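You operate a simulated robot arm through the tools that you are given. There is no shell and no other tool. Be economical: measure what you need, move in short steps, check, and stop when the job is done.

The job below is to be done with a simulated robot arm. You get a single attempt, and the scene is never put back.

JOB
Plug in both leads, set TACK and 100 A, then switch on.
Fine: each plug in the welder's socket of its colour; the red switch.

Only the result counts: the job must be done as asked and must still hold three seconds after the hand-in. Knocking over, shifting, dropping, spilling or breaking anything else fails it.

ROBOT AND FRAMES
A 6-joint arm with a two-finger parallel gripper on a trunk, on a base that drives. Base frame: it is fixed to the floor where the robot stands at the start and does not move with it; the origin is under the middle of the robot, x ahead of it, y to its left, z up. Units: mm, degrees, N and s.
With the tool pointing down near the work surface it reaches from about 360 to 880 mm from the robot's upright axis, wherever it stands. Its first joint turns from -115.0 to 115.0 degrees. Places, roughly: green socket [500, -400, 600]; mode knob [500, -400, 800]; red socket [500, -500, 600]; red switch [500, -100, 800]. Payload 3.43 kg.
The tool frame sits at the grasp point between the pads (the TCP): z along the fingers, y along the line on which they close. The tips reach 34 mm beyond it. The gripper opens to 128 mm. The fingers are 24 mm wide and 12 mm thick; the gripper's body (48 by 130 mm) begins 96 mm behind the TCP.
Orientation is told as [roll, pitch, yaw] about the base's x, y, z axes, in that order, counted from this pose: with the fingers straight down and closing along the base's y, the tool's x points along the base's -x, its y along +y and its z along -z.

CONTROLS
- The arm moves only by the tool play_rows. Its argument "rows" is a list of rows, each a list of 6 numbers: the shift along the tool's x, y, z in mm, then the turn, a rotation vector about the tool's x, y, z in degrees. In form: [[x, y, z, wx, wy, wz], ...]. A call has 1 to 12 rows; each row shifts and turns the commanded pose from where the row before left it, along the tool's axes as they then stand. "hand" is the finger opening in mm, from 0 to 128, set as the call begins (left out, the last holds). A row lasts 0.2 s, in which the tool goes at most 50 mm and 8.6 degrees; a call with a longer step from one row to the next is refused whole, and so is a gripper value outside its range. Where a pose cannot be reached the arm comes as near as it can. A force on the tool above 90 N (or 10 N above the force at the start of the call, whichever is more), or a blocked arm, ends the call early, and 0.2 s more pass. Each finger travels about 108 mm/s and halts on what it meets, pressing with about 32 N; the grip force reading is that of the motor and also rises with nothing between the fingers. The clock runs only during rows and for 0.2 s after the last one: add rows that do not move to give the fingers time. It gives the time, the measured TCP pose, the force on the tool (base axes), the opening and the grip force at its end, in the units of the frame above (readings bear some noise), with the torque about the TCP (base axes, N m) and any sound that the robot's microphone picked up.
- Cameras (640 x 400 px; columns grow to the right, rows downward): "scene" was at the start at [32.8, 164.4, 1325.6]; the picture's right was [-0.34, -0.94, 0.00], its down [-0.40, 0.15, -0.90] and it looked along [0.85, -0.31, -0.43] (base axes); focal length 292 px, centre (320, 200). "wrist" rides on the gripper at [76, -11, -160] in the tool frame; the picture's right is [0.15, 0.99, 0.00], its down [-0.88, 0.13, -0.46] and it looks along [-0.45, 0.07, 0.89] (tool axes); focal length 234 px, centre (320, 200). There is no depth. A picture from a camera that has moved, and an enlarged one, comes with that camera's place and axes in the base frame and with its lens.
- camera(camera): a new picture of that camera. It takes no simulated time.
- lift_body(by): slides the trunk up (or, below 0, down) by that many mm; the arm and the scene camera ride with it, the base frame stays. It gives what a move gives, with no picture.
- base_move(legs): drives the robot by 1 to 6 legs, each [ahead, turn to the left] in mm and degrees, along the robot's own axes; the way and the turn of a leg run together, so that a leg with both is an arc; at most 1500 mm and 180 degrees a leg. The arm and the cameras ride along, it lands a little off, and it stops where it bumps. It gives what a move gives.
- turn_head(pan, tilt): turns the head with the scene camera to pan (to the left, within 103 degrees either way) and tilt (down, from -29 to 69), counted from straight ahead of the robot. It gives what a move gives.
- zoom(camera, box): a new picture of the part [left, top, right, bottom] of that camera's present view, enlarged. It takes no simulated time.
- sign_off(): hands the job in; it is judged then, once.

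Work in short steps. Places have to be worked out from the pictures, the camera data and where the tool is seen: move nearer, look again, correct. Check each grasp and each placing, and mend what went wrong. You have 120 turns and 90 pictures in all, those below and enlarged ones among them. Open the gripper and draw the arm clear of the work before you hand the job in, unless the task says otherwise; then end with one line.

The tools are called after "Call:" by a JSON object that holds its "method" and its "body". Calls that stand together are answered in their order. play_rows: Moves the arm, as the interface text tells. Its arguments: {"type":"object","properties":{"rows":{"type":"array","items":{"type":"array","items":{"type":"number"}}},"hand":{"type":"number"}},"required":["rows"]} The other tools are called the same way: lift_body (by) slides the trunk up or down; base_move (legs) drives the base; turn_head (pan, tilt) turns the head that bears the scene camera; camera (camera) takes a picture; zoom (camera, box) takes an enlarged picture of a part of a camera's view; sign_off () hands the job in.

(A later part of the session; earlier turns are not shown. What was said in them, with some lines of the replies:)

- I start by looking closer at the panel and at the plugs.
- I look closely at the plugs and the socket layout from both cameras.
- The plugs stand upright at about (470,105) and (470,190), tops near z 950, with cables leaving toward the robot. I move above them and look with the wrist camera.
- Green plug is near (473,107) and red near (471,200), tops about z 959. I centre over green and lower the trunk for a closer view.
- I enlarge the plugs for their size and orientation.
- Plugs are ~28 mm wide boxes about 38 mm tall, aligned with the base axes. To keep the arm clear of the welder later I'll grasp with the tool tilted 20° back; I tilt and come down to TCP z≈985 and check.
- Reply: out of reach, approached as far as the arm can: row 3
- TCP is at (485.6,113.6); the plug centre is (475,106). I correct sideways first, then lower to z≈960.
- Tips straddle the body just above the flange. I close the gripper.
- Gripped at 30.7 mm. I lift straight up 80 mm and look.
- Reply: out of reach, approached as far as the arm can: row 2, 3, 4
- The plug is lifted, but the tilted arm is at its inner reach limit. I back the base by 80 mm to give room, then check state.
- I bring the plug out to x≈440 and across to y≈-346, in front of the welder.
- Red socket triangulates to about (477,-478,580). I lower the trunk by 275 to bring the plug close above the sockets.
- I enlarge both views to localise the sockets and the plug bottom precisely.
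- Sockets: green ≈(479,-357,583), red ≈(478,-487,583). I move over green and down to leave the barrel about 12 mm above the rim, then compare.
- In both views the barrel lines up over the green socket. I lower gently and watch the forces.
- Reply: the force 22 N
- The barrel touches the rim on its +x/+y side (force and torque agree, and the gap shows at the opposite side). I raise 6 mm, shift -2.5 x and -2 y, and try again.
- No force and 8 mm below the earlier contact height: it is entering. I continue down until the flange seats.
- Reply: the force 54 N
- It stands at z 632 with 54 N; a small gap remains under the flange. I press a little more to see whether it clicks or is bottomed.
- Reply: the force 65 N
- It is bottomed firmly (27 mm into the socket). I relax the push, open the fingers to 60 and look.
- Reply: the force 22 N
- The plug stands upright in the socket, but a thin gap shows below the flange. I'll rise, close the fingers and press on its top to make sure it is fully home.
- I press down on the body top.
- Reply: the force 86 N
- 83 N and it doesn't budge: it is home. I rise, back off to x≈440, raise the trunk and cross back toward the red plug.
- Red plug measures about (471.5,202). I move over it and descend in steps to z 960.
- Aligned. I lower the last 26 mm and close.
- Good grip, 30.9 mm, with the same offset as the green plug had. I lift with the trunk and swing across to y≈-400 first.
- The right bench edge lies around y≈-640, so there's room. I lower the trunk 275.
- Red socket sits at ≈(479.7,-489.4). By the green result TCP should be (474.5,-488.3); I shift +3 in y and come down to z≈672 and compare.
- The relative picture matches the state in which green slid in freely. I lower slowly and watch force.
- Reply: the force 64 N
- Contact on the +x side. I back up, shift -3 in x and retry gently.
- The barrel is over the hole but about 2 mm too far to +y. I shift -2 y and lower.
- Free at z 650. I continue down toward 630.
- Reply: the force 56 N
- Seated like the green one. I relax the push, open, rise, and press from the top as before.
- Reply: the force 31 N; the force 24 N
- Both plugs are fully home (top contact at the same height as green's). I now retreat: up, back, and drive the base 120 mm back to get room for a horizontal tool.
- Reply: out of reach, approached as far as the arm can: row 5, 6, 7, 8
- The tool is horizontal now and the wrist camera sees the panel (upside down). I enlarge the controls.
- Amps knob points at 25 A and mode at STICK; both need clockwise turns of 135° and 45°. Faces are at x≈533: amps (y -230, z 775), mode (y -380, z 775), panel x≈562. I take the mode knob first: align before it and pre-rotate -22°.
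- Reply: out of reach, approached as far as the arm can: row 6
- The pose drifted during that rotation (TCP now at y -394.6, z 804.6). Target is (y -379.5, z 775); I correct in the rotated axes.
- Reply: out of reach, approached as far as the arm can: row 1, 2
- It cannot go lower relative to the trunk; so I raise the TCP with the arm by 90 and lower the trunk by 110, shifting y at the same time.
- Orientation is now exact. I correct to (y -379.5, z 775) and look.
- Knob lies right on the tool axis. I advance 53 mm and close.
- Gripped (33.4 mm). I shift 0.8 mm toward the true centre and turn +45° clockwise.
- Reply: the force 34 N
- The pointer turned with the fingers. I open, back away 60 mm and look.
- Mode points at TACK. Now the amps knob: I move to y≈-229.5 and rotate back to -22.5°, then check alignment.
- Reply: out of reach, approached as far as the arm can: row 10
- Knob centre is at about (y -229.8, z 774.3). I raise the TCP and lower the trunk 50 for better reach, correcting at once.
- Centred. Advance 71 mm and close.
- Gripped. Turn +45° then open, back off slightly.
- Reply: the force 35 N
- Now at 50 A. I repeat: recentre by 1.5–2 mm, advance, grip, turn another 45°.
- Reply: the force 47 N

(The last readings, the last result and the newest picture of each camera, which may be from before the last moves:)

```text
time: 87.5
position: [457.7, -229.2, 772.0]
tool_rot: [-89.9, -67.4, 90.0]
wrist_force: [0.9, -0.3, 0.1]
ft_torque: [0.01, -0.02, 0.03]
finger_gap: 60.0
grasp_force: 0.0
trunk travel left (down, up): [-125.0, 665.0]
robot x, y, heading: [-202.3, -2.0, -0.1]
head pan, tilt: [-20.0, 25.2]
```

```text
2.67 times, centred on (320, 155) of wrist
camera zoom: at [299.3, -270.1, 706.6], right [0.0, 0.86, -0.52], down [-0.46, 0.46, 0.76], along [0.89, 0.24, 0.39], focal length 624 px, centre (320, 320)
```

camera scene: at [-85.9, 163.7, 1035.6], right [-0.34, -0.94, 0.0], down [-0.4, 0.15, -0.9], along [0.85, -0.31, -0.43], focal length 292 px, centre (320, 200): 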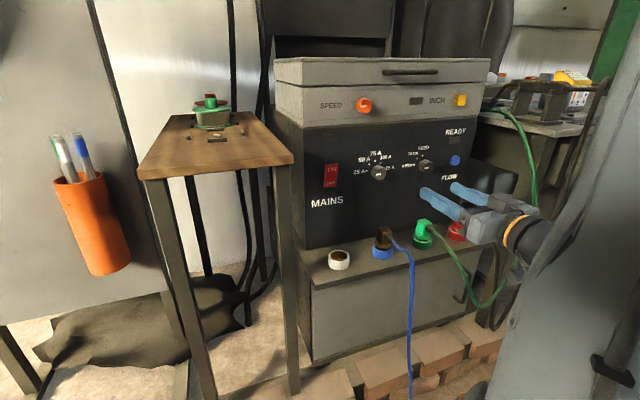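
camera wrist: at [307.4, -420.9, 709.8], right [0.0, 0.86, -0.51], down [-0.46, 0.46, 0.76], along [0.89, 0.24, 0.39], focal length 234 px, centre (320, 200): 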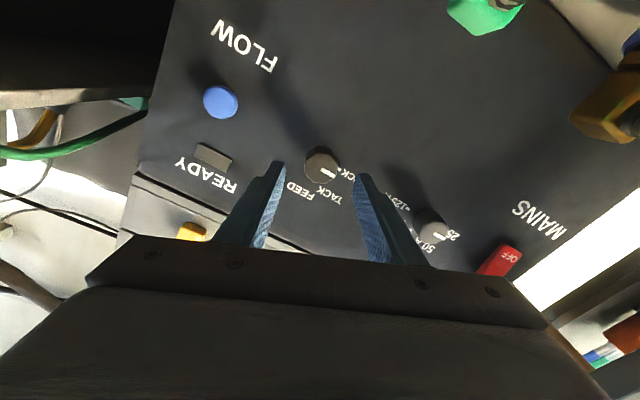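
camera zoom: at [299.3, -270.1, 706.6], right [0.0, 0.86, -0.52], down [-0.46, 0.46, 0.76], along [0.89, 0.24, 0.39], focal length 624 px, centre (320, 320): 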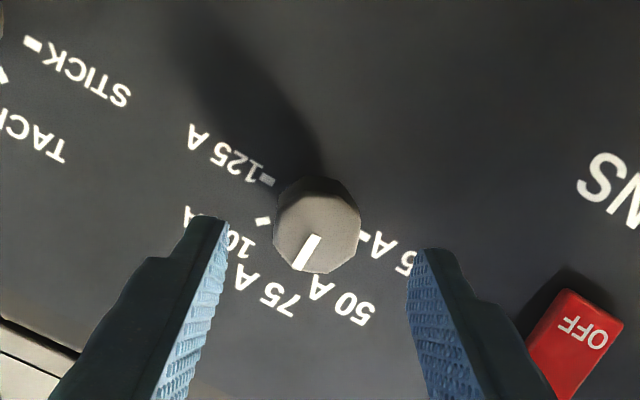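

Now at 75 A and well centred. One more 45° turn.

Call:
{"method": "play_rows", "body": {"rows": [[0, 0, 20, 0, 0, 0], [0, 0, 20, 0, 0, 0], [0, 0, 20, 0, 0, 0], [0, 0, 0, 0, 0, 0]]}}

Call:
{"method": "play_rows", "body": {"rows": [[0, 0, 0, 0, 0, 0], [0, 0, 0, 0, 0, 0], [0, 0, 0, 0, 0, 0], [0, 0, 0, 0, 0, 7.5], [0, 0, 0, 0, 0, 7.5], [0, 0, 0, 0, 0, 7.5], [0, 0, 0, 0, 0, 7.5], [0, 0, 0, 0, 0, 7.5], [0, 0, 0, 0, 0, 7.5], [0, 0, 0, 0, 0, 0]], "hand": 5}}

Call:
{"method": "play_rows", "body": {"rows": [[0, 0, 0, 0, 0, 0], [0, 0, 0, 0, 0, 0], [0, 0, -35, 0, 0, 0], [0, 0, -25, 0, 0, 0], [0, 0, 0, 0, 0, -7.5], [0, 0, 0, 0, 0, -7.5], [0, 0, 0, 0, 0, -7.5], [0, 0, 0, 0, 0, 0]], "hand": 60}}

Call:
{"method": "camera", "body": {"camera": "wrist"}}

```text
time: 88.5
position: [516.7, -230.4, 772.7]
tool_rot: [-89.8, -67.5, 89.9]
wrist_force: [0.3, -0.4, -0.5]
ft_torque: [0.0, 0.01, -0.02]
finger_gap: 60.1
grasp_force: 0.0
trunk travel left (down, up): [-125.0, 665.0]
robot x, y, heading: [-199.6, -2.4, -0.1]
head pan, tilt: [-20.0, 25.2]
```

```text
time: 90.7
position: [517.2, -228.1, 772.7]
tool_rot: [89.7, -67.6, -89.4]
wrist_force: [-17.9, 35.5, -7.6]
ft_torque: [-0.14, 0.25, 1.26]
finger_gap: 33.4
grasp_force: 44.9
trunk travel left (down, up): [-125.0, 665.0]
robot x, y, heading: [-198.9, 1.6, -0.0]
head pan, tilt: [-20.0, 25.2]
```

```text
time: 92.5
position: [458.2, -229.6, 771.1]
tool_rot: [-68.3, -89.9, 68.4]
wrist_force: [0.2, 0.6, 0.2]
ft_torque: [0.0, -0.02, 0.03]
finger_gap: 59.8
grasp_force: 0.0
trunk travel left (down, up): [-125.0, 665.0]
robot x, y, heading: [-197.6, 3.1, 0.0]
head pan, tilt: [-20.0, 25.2]
```

```text
20 pictures are left
camera wrist: at [299.8, -242.6, 696.3], right [0.0, 0.99, -0.15], down [-0.46, 0.13, 0.88], along [0.89, 0.07, 0.45], focal length 234 px, centre (320, 200)
```

wrist: 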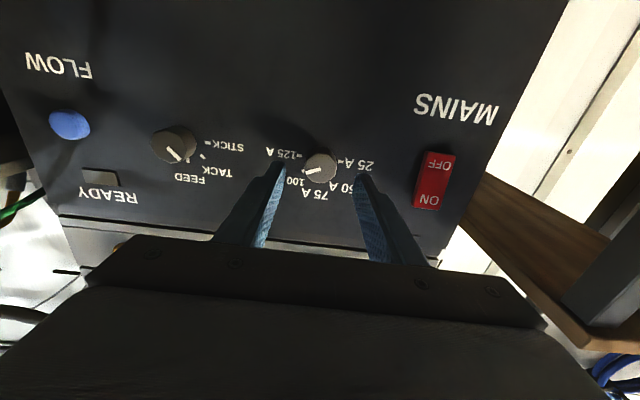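

I enlarge both knobs to verify the settings.

Call:
{"method": "zoom", "body": {"camera": "wrist", "box": [140, 100, 380, 220]}}

Call:
{"method": "zoom", "body": {"camera": "scene", "box": [290, 60, 490, 185]}}

```text
2.67 times, centred on (260, 160) of wrist
camera zoom: at [299.8, -242.6, 696.3], right [0.0, 0.99, -0.15], down [-0.46, 0.13, 0.88], along [0.89, 0.07, 0.45], focal length 624 px, centre (480, 307)
```

zoom: 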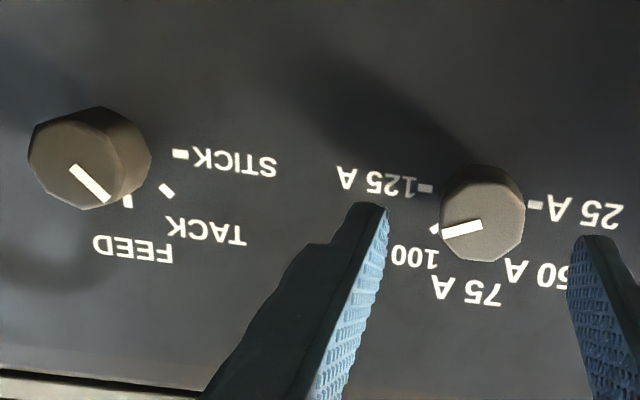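

```text
3.20 times, centred on (390, 122) of scene
camera zoom: at [-41.4, 164.1, 875.6], right [-0.34, -0.94, 0.0], down [-0.4, 0.15, -0.9], along [0.85, -0.31, -0.43], focal length 934 px, centre (96, 448)
```

zoom: 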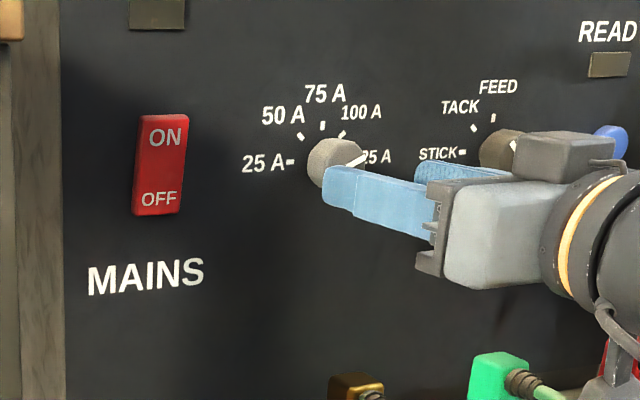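

The amps pointer overshot: it lies ~26° past 100 A, between 100 and 125 A (TACK is right). I regrip at +3.5° and turn back to -22.5°, which should put the pointer at 100 A.

Call:
{"method": "play_rows", "body": {"rows": [[0, 0, 20, 0, 0, 3.5], [0, 0, 20, 0, 0, 0], [0, 0, 20, 0, 0, 0], [0, 0, 0, 0, 0, 0]]}}

Call:
{"method": "play_rows", "body": {"rows": [[0, 0, 0, 0, 0, 0], [0, 0, 0, 0, 0, 0], [0, 0, 0, 0, 0, 0]], "hand": 5}}

Call:
{"method": "zoom", "body": {"camera": "wrist", "box": [220, 80, 420, 205]}}

```text
time: 93.5
position: [519.0, -228.5, 771.7]
tool_rot: [89.0, -86.5, -89.0]
wrist_force: [0.5, 0.2, -0.1]
ft_torque: [0.01, -0.02, -0.04]
finger_gap: 60.2
grasp_force: 0.0
trunk travel left (down, up): [-125.0, 665.0]
robot x, y, heading: [-200.0, 1.2, -0.1]
head pan, tilt: [-20.0, 25.2]
```

```text
time: 94.3
position: [519.2, -228.1, 771.3]
tool_rot: [89.1, -86.5, -89.1]
wrist_force: [5.3, -4.8, -0.3]
ft_torque: [0.02, 0.12, -0.19]
finger_gap: 33.1
grasp_force: 45.3
trunk travel left (down, up): [-125.0, 665.0]
robot x, y, heading: [-198.9, 1.2, -0.0]
head pan, tilt: [-20.0, 25.2]
```

```text
3.20 times, centred on (320, 142) of wrist
camera zoom: at [360.3, -236.5, 696.2], right [0.0, 1.0, -0.09], down [-0.45, 0.08, 0.89], along [0.89, 0.04, 0.45], focal length 749 px, centre (320, 384)
```

zoom: 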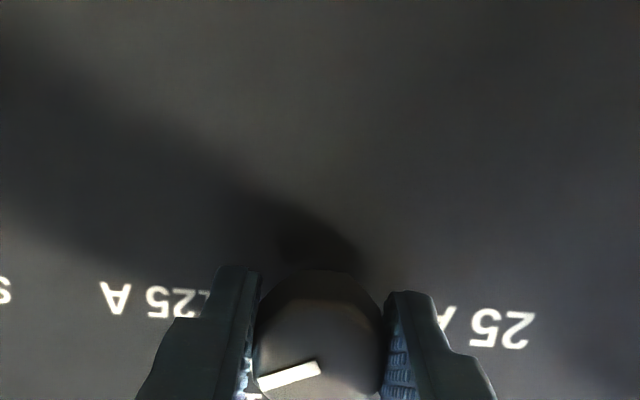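

Flush grip; the pointer reads about +71°. I turn back 26° to 100 A.

Call:
{"method": "play_rows", "body": {"rows": [[0, 0, 0, 0, 0, -6.5], [0, 0, 0, 0, 0, -6.5], [0, 0, 0, 0, 0, -6.5], [0, 0, 0, 0, 0, -6.5], [0, 0, 0, 0, 0, 0], [0, 0, 0, 0, 0, 0]]}}

Call:
{"method": "play_rows", "body": {"rows": [[0, 0, 0, 0, 0, 0], [0, 0, 0, 0, 0, 0], [0, 0, -35, 0, 0, 0], [0, 0, -25, 0, 0, 0], [0, 0, 0, 0, 0, 0]], "hand": 60}}

Call:
{"method": "zoom", "body": {"camera": "wrist", "box": [200, 80, 440, 230]}}

```text
time: 95.7
position: [518.6, -229.6, 772.5]
tool_rot: [-89.9, -67.5, 89.9]
wrist_force: [39.8, -24.7, 5.2]
ft_torque: [0.08, 0.03, -0.63]
finger_gap: 33.3
grasp_force: 44.8
trunk travel left (down, up): [-125.0, 665.0]
robot x, y, heading: [-202.7, -1.4, -0.1]
head pan, tilt: [-20.0, 25.2]
```

```text
time: 96.9
position: [455.2, -227.6, 772.0]
tool_rot: [-89.9, -67.4, 90.1]
wrist_force: [0.2, 0.7, 1.0]
ft_torque: [0.01, -0.01, -0.02]
finger_gap: 59.9
grasp_force: 0.0
trunk travel left (down, up): [-125.0, 665.0]
robot x, y, heading: [-206.6, -0.0, -0.1]
head pan, tilt: [-20.0, 25.2]
```

```text
2.67 times, centred on (320, 155) of wrist
camera zoom: at [297.5, -269.2, 706.8], right [0.0, 0.86, -0.51], down [-0.46, 0.46, 0.76], along [0.89, 0.24, 0.39], focal length 624 px, centre (320, 320)
```

zoom: 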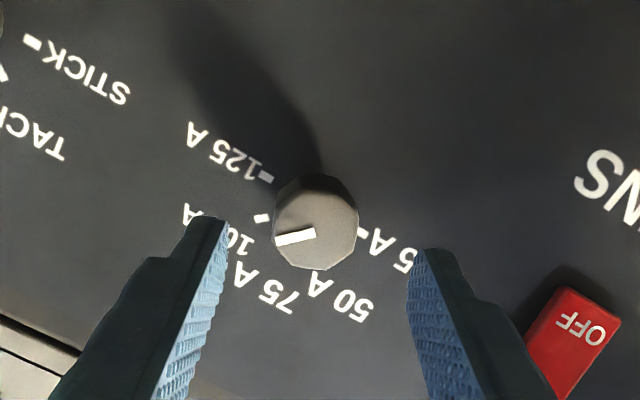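

Now it points about at 100 A. I measure finer with a higher enlargement.

Call:
{"method": "zoom", "body": {"camera": "wrist", "box": [280, 130, 360, 180]}}

```text
8.00 times, centred on (320, 155) of wrist
camera zoom: at [297.5, -269.2, 706.8], right [0.0, 0.86, -0.51], down [-0.46, 0.46, 0.76], along [0.89, 0.24, 0.39], focal length 1873 px, centre (320, 560)
```

zoom: 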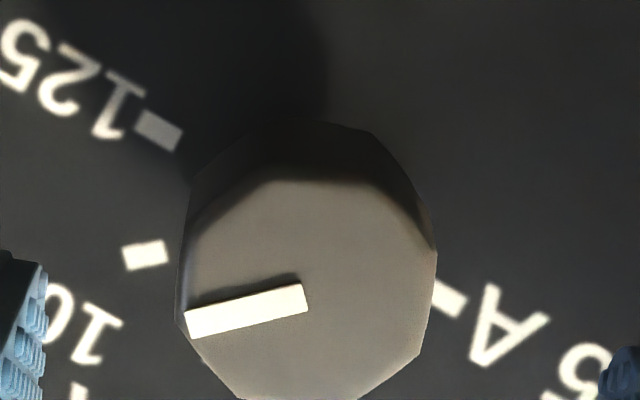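

Bar and the 100 A tick are parallel within 2°: set. Now the switch: ON label at about (y -95, z 803). I close the fingers, level the tool and move in front of it.

Call:
{"method": "play_rows", "body": {"rows": [[0, 0, -20, 0, 0, 7.5], [0, 0, 0, 0, 0, 7.5], [0, 0, 0, 0, 0, 7.5], [-8, 33, 0, 0, 0, 0], [-8, 33, 0, 0, 0, 0], [-8, 33, 0, 0, 0, 0], [-8, 33, 0, 0, 0, 0], [0, 0, 0, 0, 0, 0]], "hand": 0}}

Call:
{"method": "camera", "body": {"camera": "wrist"}}

Call:
{"method": "zoom", "body": {"camera": "scene", "box": [290, 60, 450, 160]}}

```text
time: 98.7
position: [471.3, -118.1, 792.0]
tool_rot: [-115.0, -90.1, 115.0]
wrist_force: [1.1, 1.0, 0.7]
ft_torque: [0.02, -0.01, -0.02]
finger_gap: 0.1
grasp_force: 31.7
out of reach, approached as far as the arm can: row 5, 6, 7
trunk travel left (down, up): [-125.0, 665.0]
robot x, y, heading: [-200.2, 0.2, -0.1]
head pan, tilt: [-20.0, 25.2]
```

```text
14 pictures are left
camera wrist: at [312.8, -131.1, 716.9], right [0.0, 0.99, -0.15], down [-0.46, 0.13, 0.88], along [0.89, 0.07, 0.45], focal length 234 px, centre (320, 200)
```

wrist: 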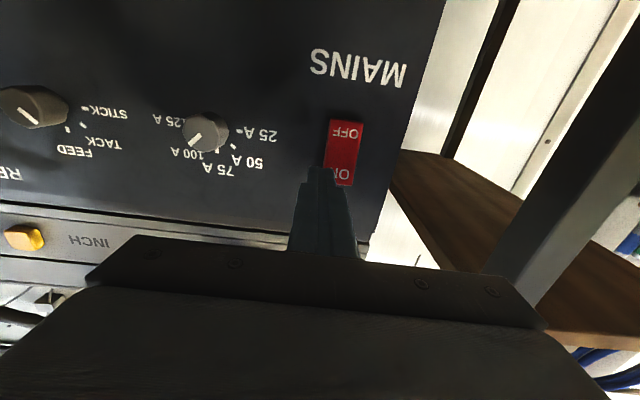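

```text
4.00 times, centred on (370, 110) of scene
camera zoom: at [-41.4, 164.0, 875.6], right [-0.34, -0.94, 0.0], down [-0.4, 0.15, -0.9], along [0.85, -0.31, -0.43], focal length 1167 px, centre (120, 560)
```

zoom: 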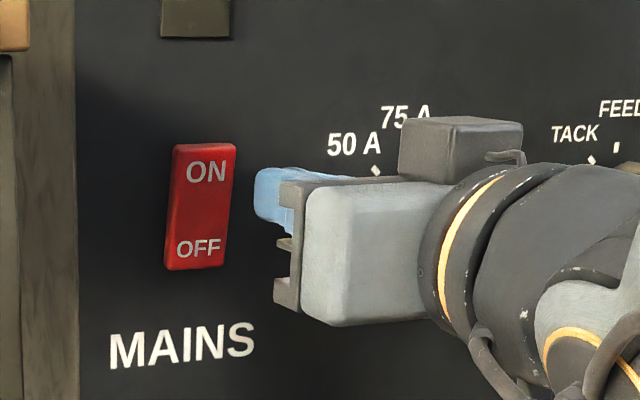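

The arm is at its inner limit here. I back the base 60 mm, then extend: this frees the lateral motion.

Call:
{"method": "base_move", "body": {"legs": [[-60, 0]]}}

Call:
{"method": "play_rows", "body": {"rows": [[0, 0, 40, 0, 0, 0], [-4, 11, 25, 0, 0, 0], [-4, 11, 0, 0, 0, 0], [0, 0, 0, 0, 0, 0]]}}

Call:
{"method": "zoom", "body": {"camera": "wrist", "box": [240, 80, 400, 180]}}

```text
time: 99.7
position: [411.8, -118.5, 791.8]
tool_rot: [-144.8, -89.9, 144.9]
wrist_force: [0.4, 0.5, 1.3]
ft_torque: [0.02, 0.0, -0.02]
finger_gap: 0.0
grasp_force: 31.7
trunk travel left (down, up): [-125.0, 665.0]
robot x, y, heading: [-256.6, -1.7, -0.1]
head pan, tilt: [-20.0, 25.2]
```

```text
time: 100.7
position: [477.6, -97.0, 799.1]
tool_rot: [-133.1, -89.9, 133.4]
wrist_force: [-0.4, -0.9, -0.4]
ft_torque: [0.05, -0.04, -0.01]
finger_gap: 0.2
grasp_force: 31.9
trunk travel left (down, up): [-125.0, 665.0]
robot x, y, heading: [-261.5, -1.0, -0.2]
head pan, tilt: [-20.0, 25.2]
```

```text
4.00 times, centred on (320, 130) of wrist
camera zoom: at [319.0, -110.5, 723.9], right [0.0, 0.99, -0.15], down [-0.46, 0.13, 0.88], along [0.89, 0.07, 0.45], focal length 937 px, centre (320, 480)
```

zoom: 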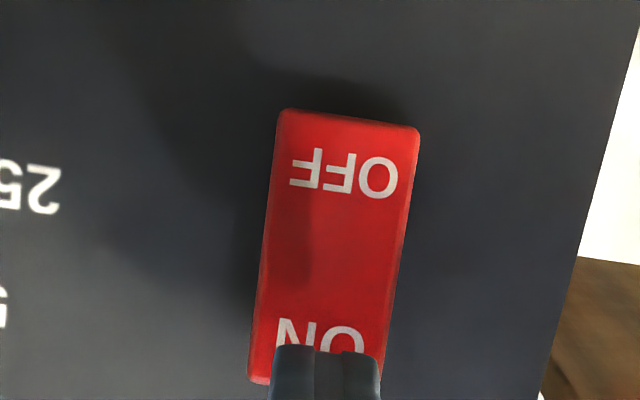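

Tip is in front of the ON half. I raise 5 mm and advance in small steps until the switch gives.

Call:
{"method": "play_rows", "body": {"rows": [[-5, -1, 10, 0, 0, 0], [0, 0, 10, 0, 0, 0], [0, 0, 5, 0, 0, 0], [0, 0, 4, 0, 0, 0], [0, 0, 3, 0, 0, 0], [0, 0, 3, 0, 0, 0], [0, 0, 3, 0, 0, 0], [0, 0, 0, 0, 0, 0]]}}

```text
time: 102.5
position: [510.9, -98.9, 804.2]
tool_rot: [-125.7, -90.0, 125.8]
wrist_force: [-78.3, 5.0, 0.3]
ft_torque: [-0.2, 0.94, 0.19]
finger_gap: 0.0
grasp_force: 31.5
trunk travel left (down, up): [-125.0, 665.0]
robot x, y, heading: [-257.6, -1.7, -0.4]
head pan, tilt: [-20.0, 25.2]
```

78 N of push at tip x≈545. I back off and check the rocker.

Call:
{"method": "play_rows", "body": {"rows": [[0, 0, -25, 0, 0, 0], [10, -25, -15, 0, 0, 0], [20, -40, 0, 0, 0, 0], [0, 0, 0, 0, 0, 0]]}}

Call:
{"method": "camera", "body": {"camera": "wrist"}}

Call:
{"method": "zoom", "body": {"camera": "scene", "box": [300, 80, 420, 155]}}

```text
time: 103.5
position: [470.6, -165.9, 774.1]
tool_rot: [-165.3, -89.9, 165.5]
wrist_force: [0.3, -0.1, -0.3]
ft_torque: [-0.04, 0.02, -0.04]
finger_gap: 0.0
grasp_force: 32.0
trunk travel left (down, up): [-125.0, 665.0]
robot x, y, heading: [-259.1, 3.2, -0.1]
head pan, tilt: [-20.0, 25.2]
```

```text
11 pictures are left
camera wrist: at [312.1, -178.6, 697.8], right [0.0, 0.99, -0.15], down [-0.46, 0.13, 0.88], along [0.89, 0.07, 0.45], focal length 234 px, centre (320, 200)
```

wrist: 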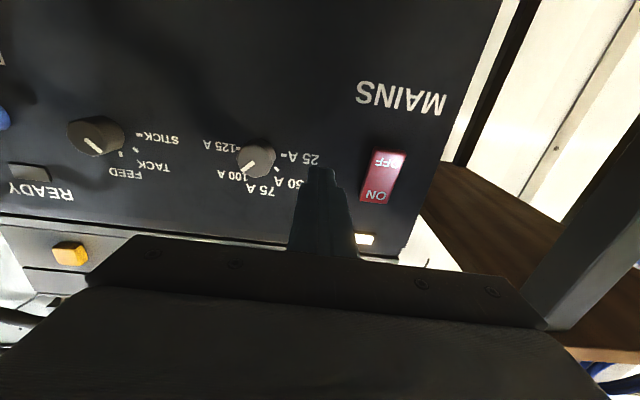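

```text
5.33 times, centred on (360, 118) of scene
camera zoom: at [-100.4, 162.8, 875.6], right [-0.35, -0.94, 0.0], down [-0.4, 0.15, -0.9], along [0.85, -0.31, -0.43], focal length 1556 px, centre (107, 640)
```

zoom: 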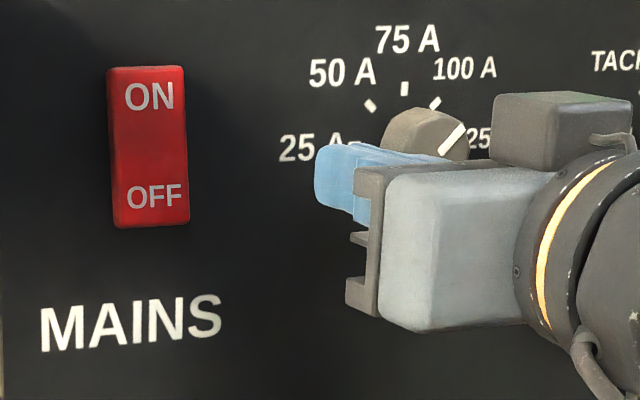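

The rocker flipped and the mains lamp is lit. I draw back and verify everything: knobs, READY lamp, plugs.

Call:
{"method": "play_rows", "body": {"rows": [[0, -20, -20, 0, 0, 0], [0, -40, 0, 0, 0, 0], [0, -40, 0, 0, 0, 0], [0, 0, 0, 0, 0, 0]], "hand": 60}}

Call:
{"method": "camera", "body": {"camera": "wrist"}}

Call:
{"method": "camera", "body": {"camera": "scene"}}

```text
time: 104.5
position: [453.2, -263.0, 772.5]
tool_rot: [-156.5, -89.8, 156.7]
wrist_force: [1.0, 0.1, 1.2]
ft_torque: [-0.02, -0.02, -0.04]
finger_gap: 60.3
grasp_force: 0.0
trunk travel left (down, up): [-125.0, 665.0]
robot x, y, heading: [-263.1, -1.8, -0.3]
head pan, tilt: [-20.0, 25.2]
```

```text
9 pictures are left
camera wrist: at [294.7, -276.0, 697.1], right [0.0, 0.99, -0.15], down [-0.46, 0.13, 0.88], along [0.89, 0.07, 0.45], focal length 234 px, centre (320, 200)
```

wrist: 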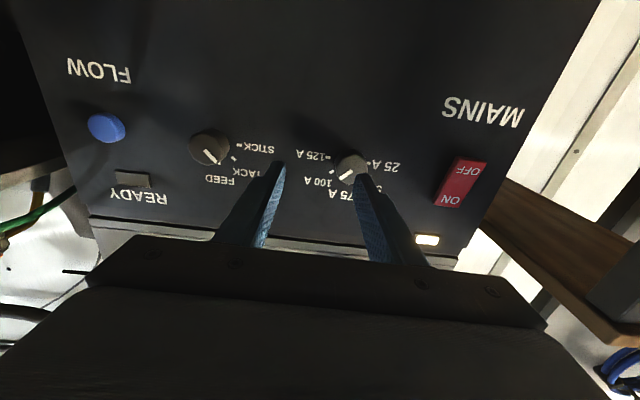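

```text
8 pictures are left
camera scene: at [-100.4, 162.8, 875.6], right [-0.35, -0.94, 0.0], down [-0.4, 0.15, -0.9], along [0.85, -0.31, -0.43], focal length 292 px, centre (320, 200)
```

scene: 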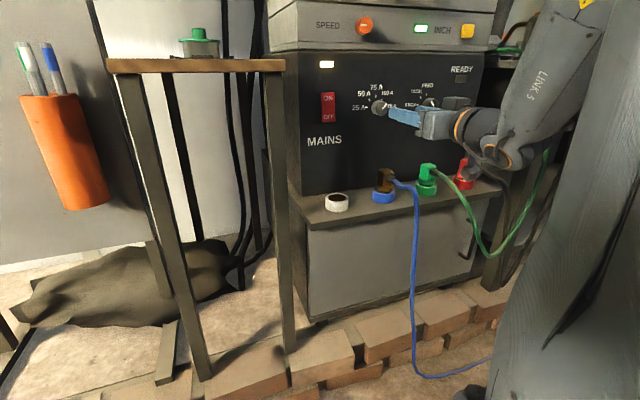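

Mains lamp and the feeder lamp are lit, READY is not. I check the pointers closely.

Call:
{"method": "zoom", "body": {"camera": "wrist", "box": [170, 110, 410, 230]}}

Call:
{"method": "zoom", "body": {"camera": "scene", "box": [370, 140, 530, 240]}}

```text
2.67 times, centred on (290, 170) of wrist
camera zoom: at [294.7, -276.0, 697.1], right [0.0, 0.99, -0.15], down [-0.46, 0.13, 0.88], along [0.89, 0.07, 0.45], focal length 624 px, centre (400, 280)
```

zoom: 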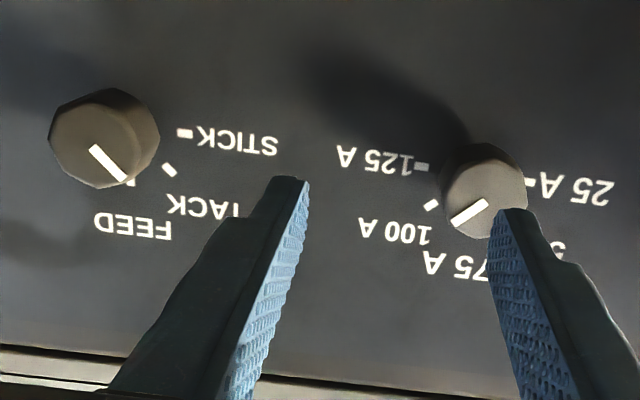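

```text
4.00 times, centred on (450, 190) of scene
camera zoom: at [-100.4, 162.8, 875.6], right [-0.35, -0.94, 0.0], down [-0.4, 0.15, -0.9], along [0.85, -0.31, -0.43], focal length 1167 px, centre (-200, 240)
```

zoom: 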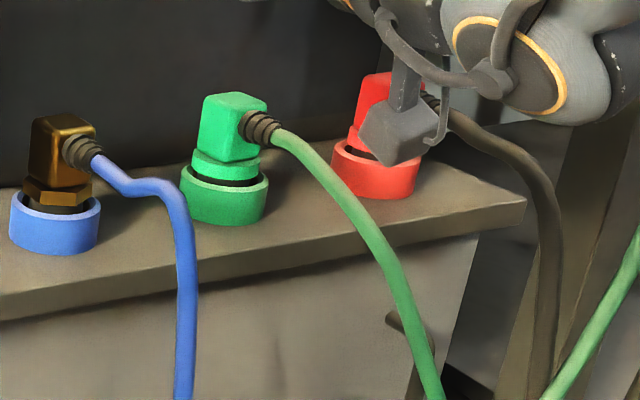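

Both pointers are parallel to the TACK and 100 A ticks, and both plugs sit as deep as the existing blue one. I draw the arm straight back clear of the work and take a last look.

Call:
{"method": "play_rows", "body": {"rows": [[-10, 0, -25, 0, 0, 0], [-10, 0, -25, 0, 0, 0], [0, 0, 0, 0, 0, 0]]}}

Call:
{"method": "base_move", "body": {"legs": [[-100, 0]]}}

Call:
{"method": "camera", "body": {"camera": "wrist"}}

Call:
{"method": "camera", "body": {"camera": "scene"}}

```text
time: 105.2
position: [404.1, -263.1, 792.3]
tool_rot: [-166.3, -90.0, 166.4]
wrist_force: [-0.5, -0.2, -0.3]
ft_torque: [0.0, 0.04, 0.02]
finger_gap: 60.2
grasp_force: 0.0
trunk travel left (down, up): [-125.0, 665.0]
robot x, y, heading: [-260.5, -0.8, -0.2]
head pan, tilt: [-20.0, 25.2]
```

```text
time: 106.4
position: [305.4, -263.1, 793.3]
tool_rot: [-149.0, -90.1, 149.1]
wrist_force: [0.7, -0.1, -0.1]
ft_torque: [0.04, 0.02, 0.0]
finger_gap: 60.0
grasp_force: 0.1
trunk travel left (down, up): [-125.0, 665.0]
robot x, y, heading: [-360.1, -1.4, -0.5]
head pan, tilt: [-20.0, 25.2]
```

```text
5 pictures are left
camera wrist: at [147.3, -276.3, 717.6], right [0.0, 0.99, -0.15], down [-0.46, 0.13, 0.88], along [0.89, 0.07, 0.45], focal length 234 px, centre (320, 200)
```

wrist: 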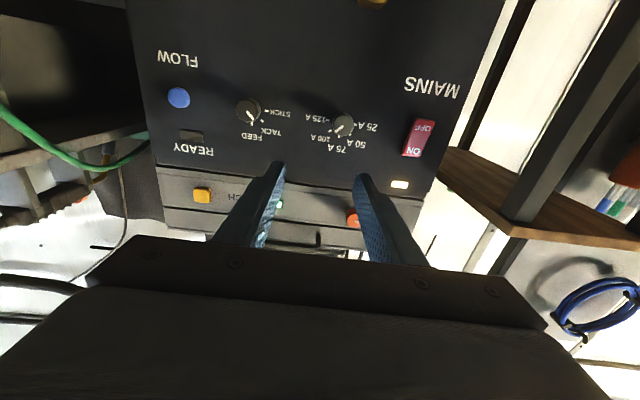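

```text
4 pictures are left
camera scene: at [-198.9, 163.2, 875.5], right [-0.35, -0.94, 0.0], down [-0.4, 0.15, -0.9], along [0.85, -0.32, -0.43], focal length 292 px, centre (320, 200)
```

scene: 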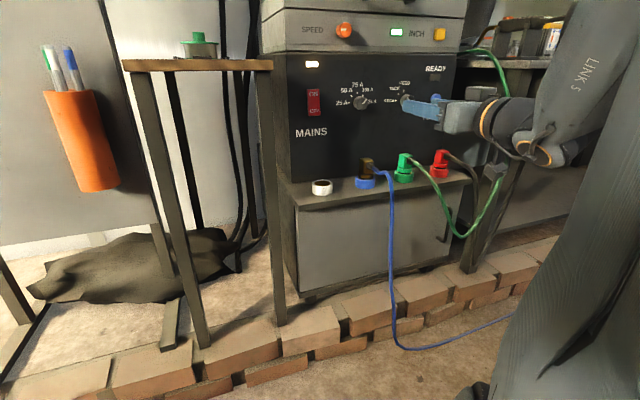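

Everything is in place: both plugs seated, TACK and 100 A set, mains lamp lit, and the arm open and clear. I hand in.

Call:
{"method": "sign_off", "body": {}}

```text
The job is handed in.
```

I plugged the red and green leads into their matching sockets, set TACK and 100 A, and switched on. The mains lamp is lit; the READY lamp stayed dark, and I did not find out why.
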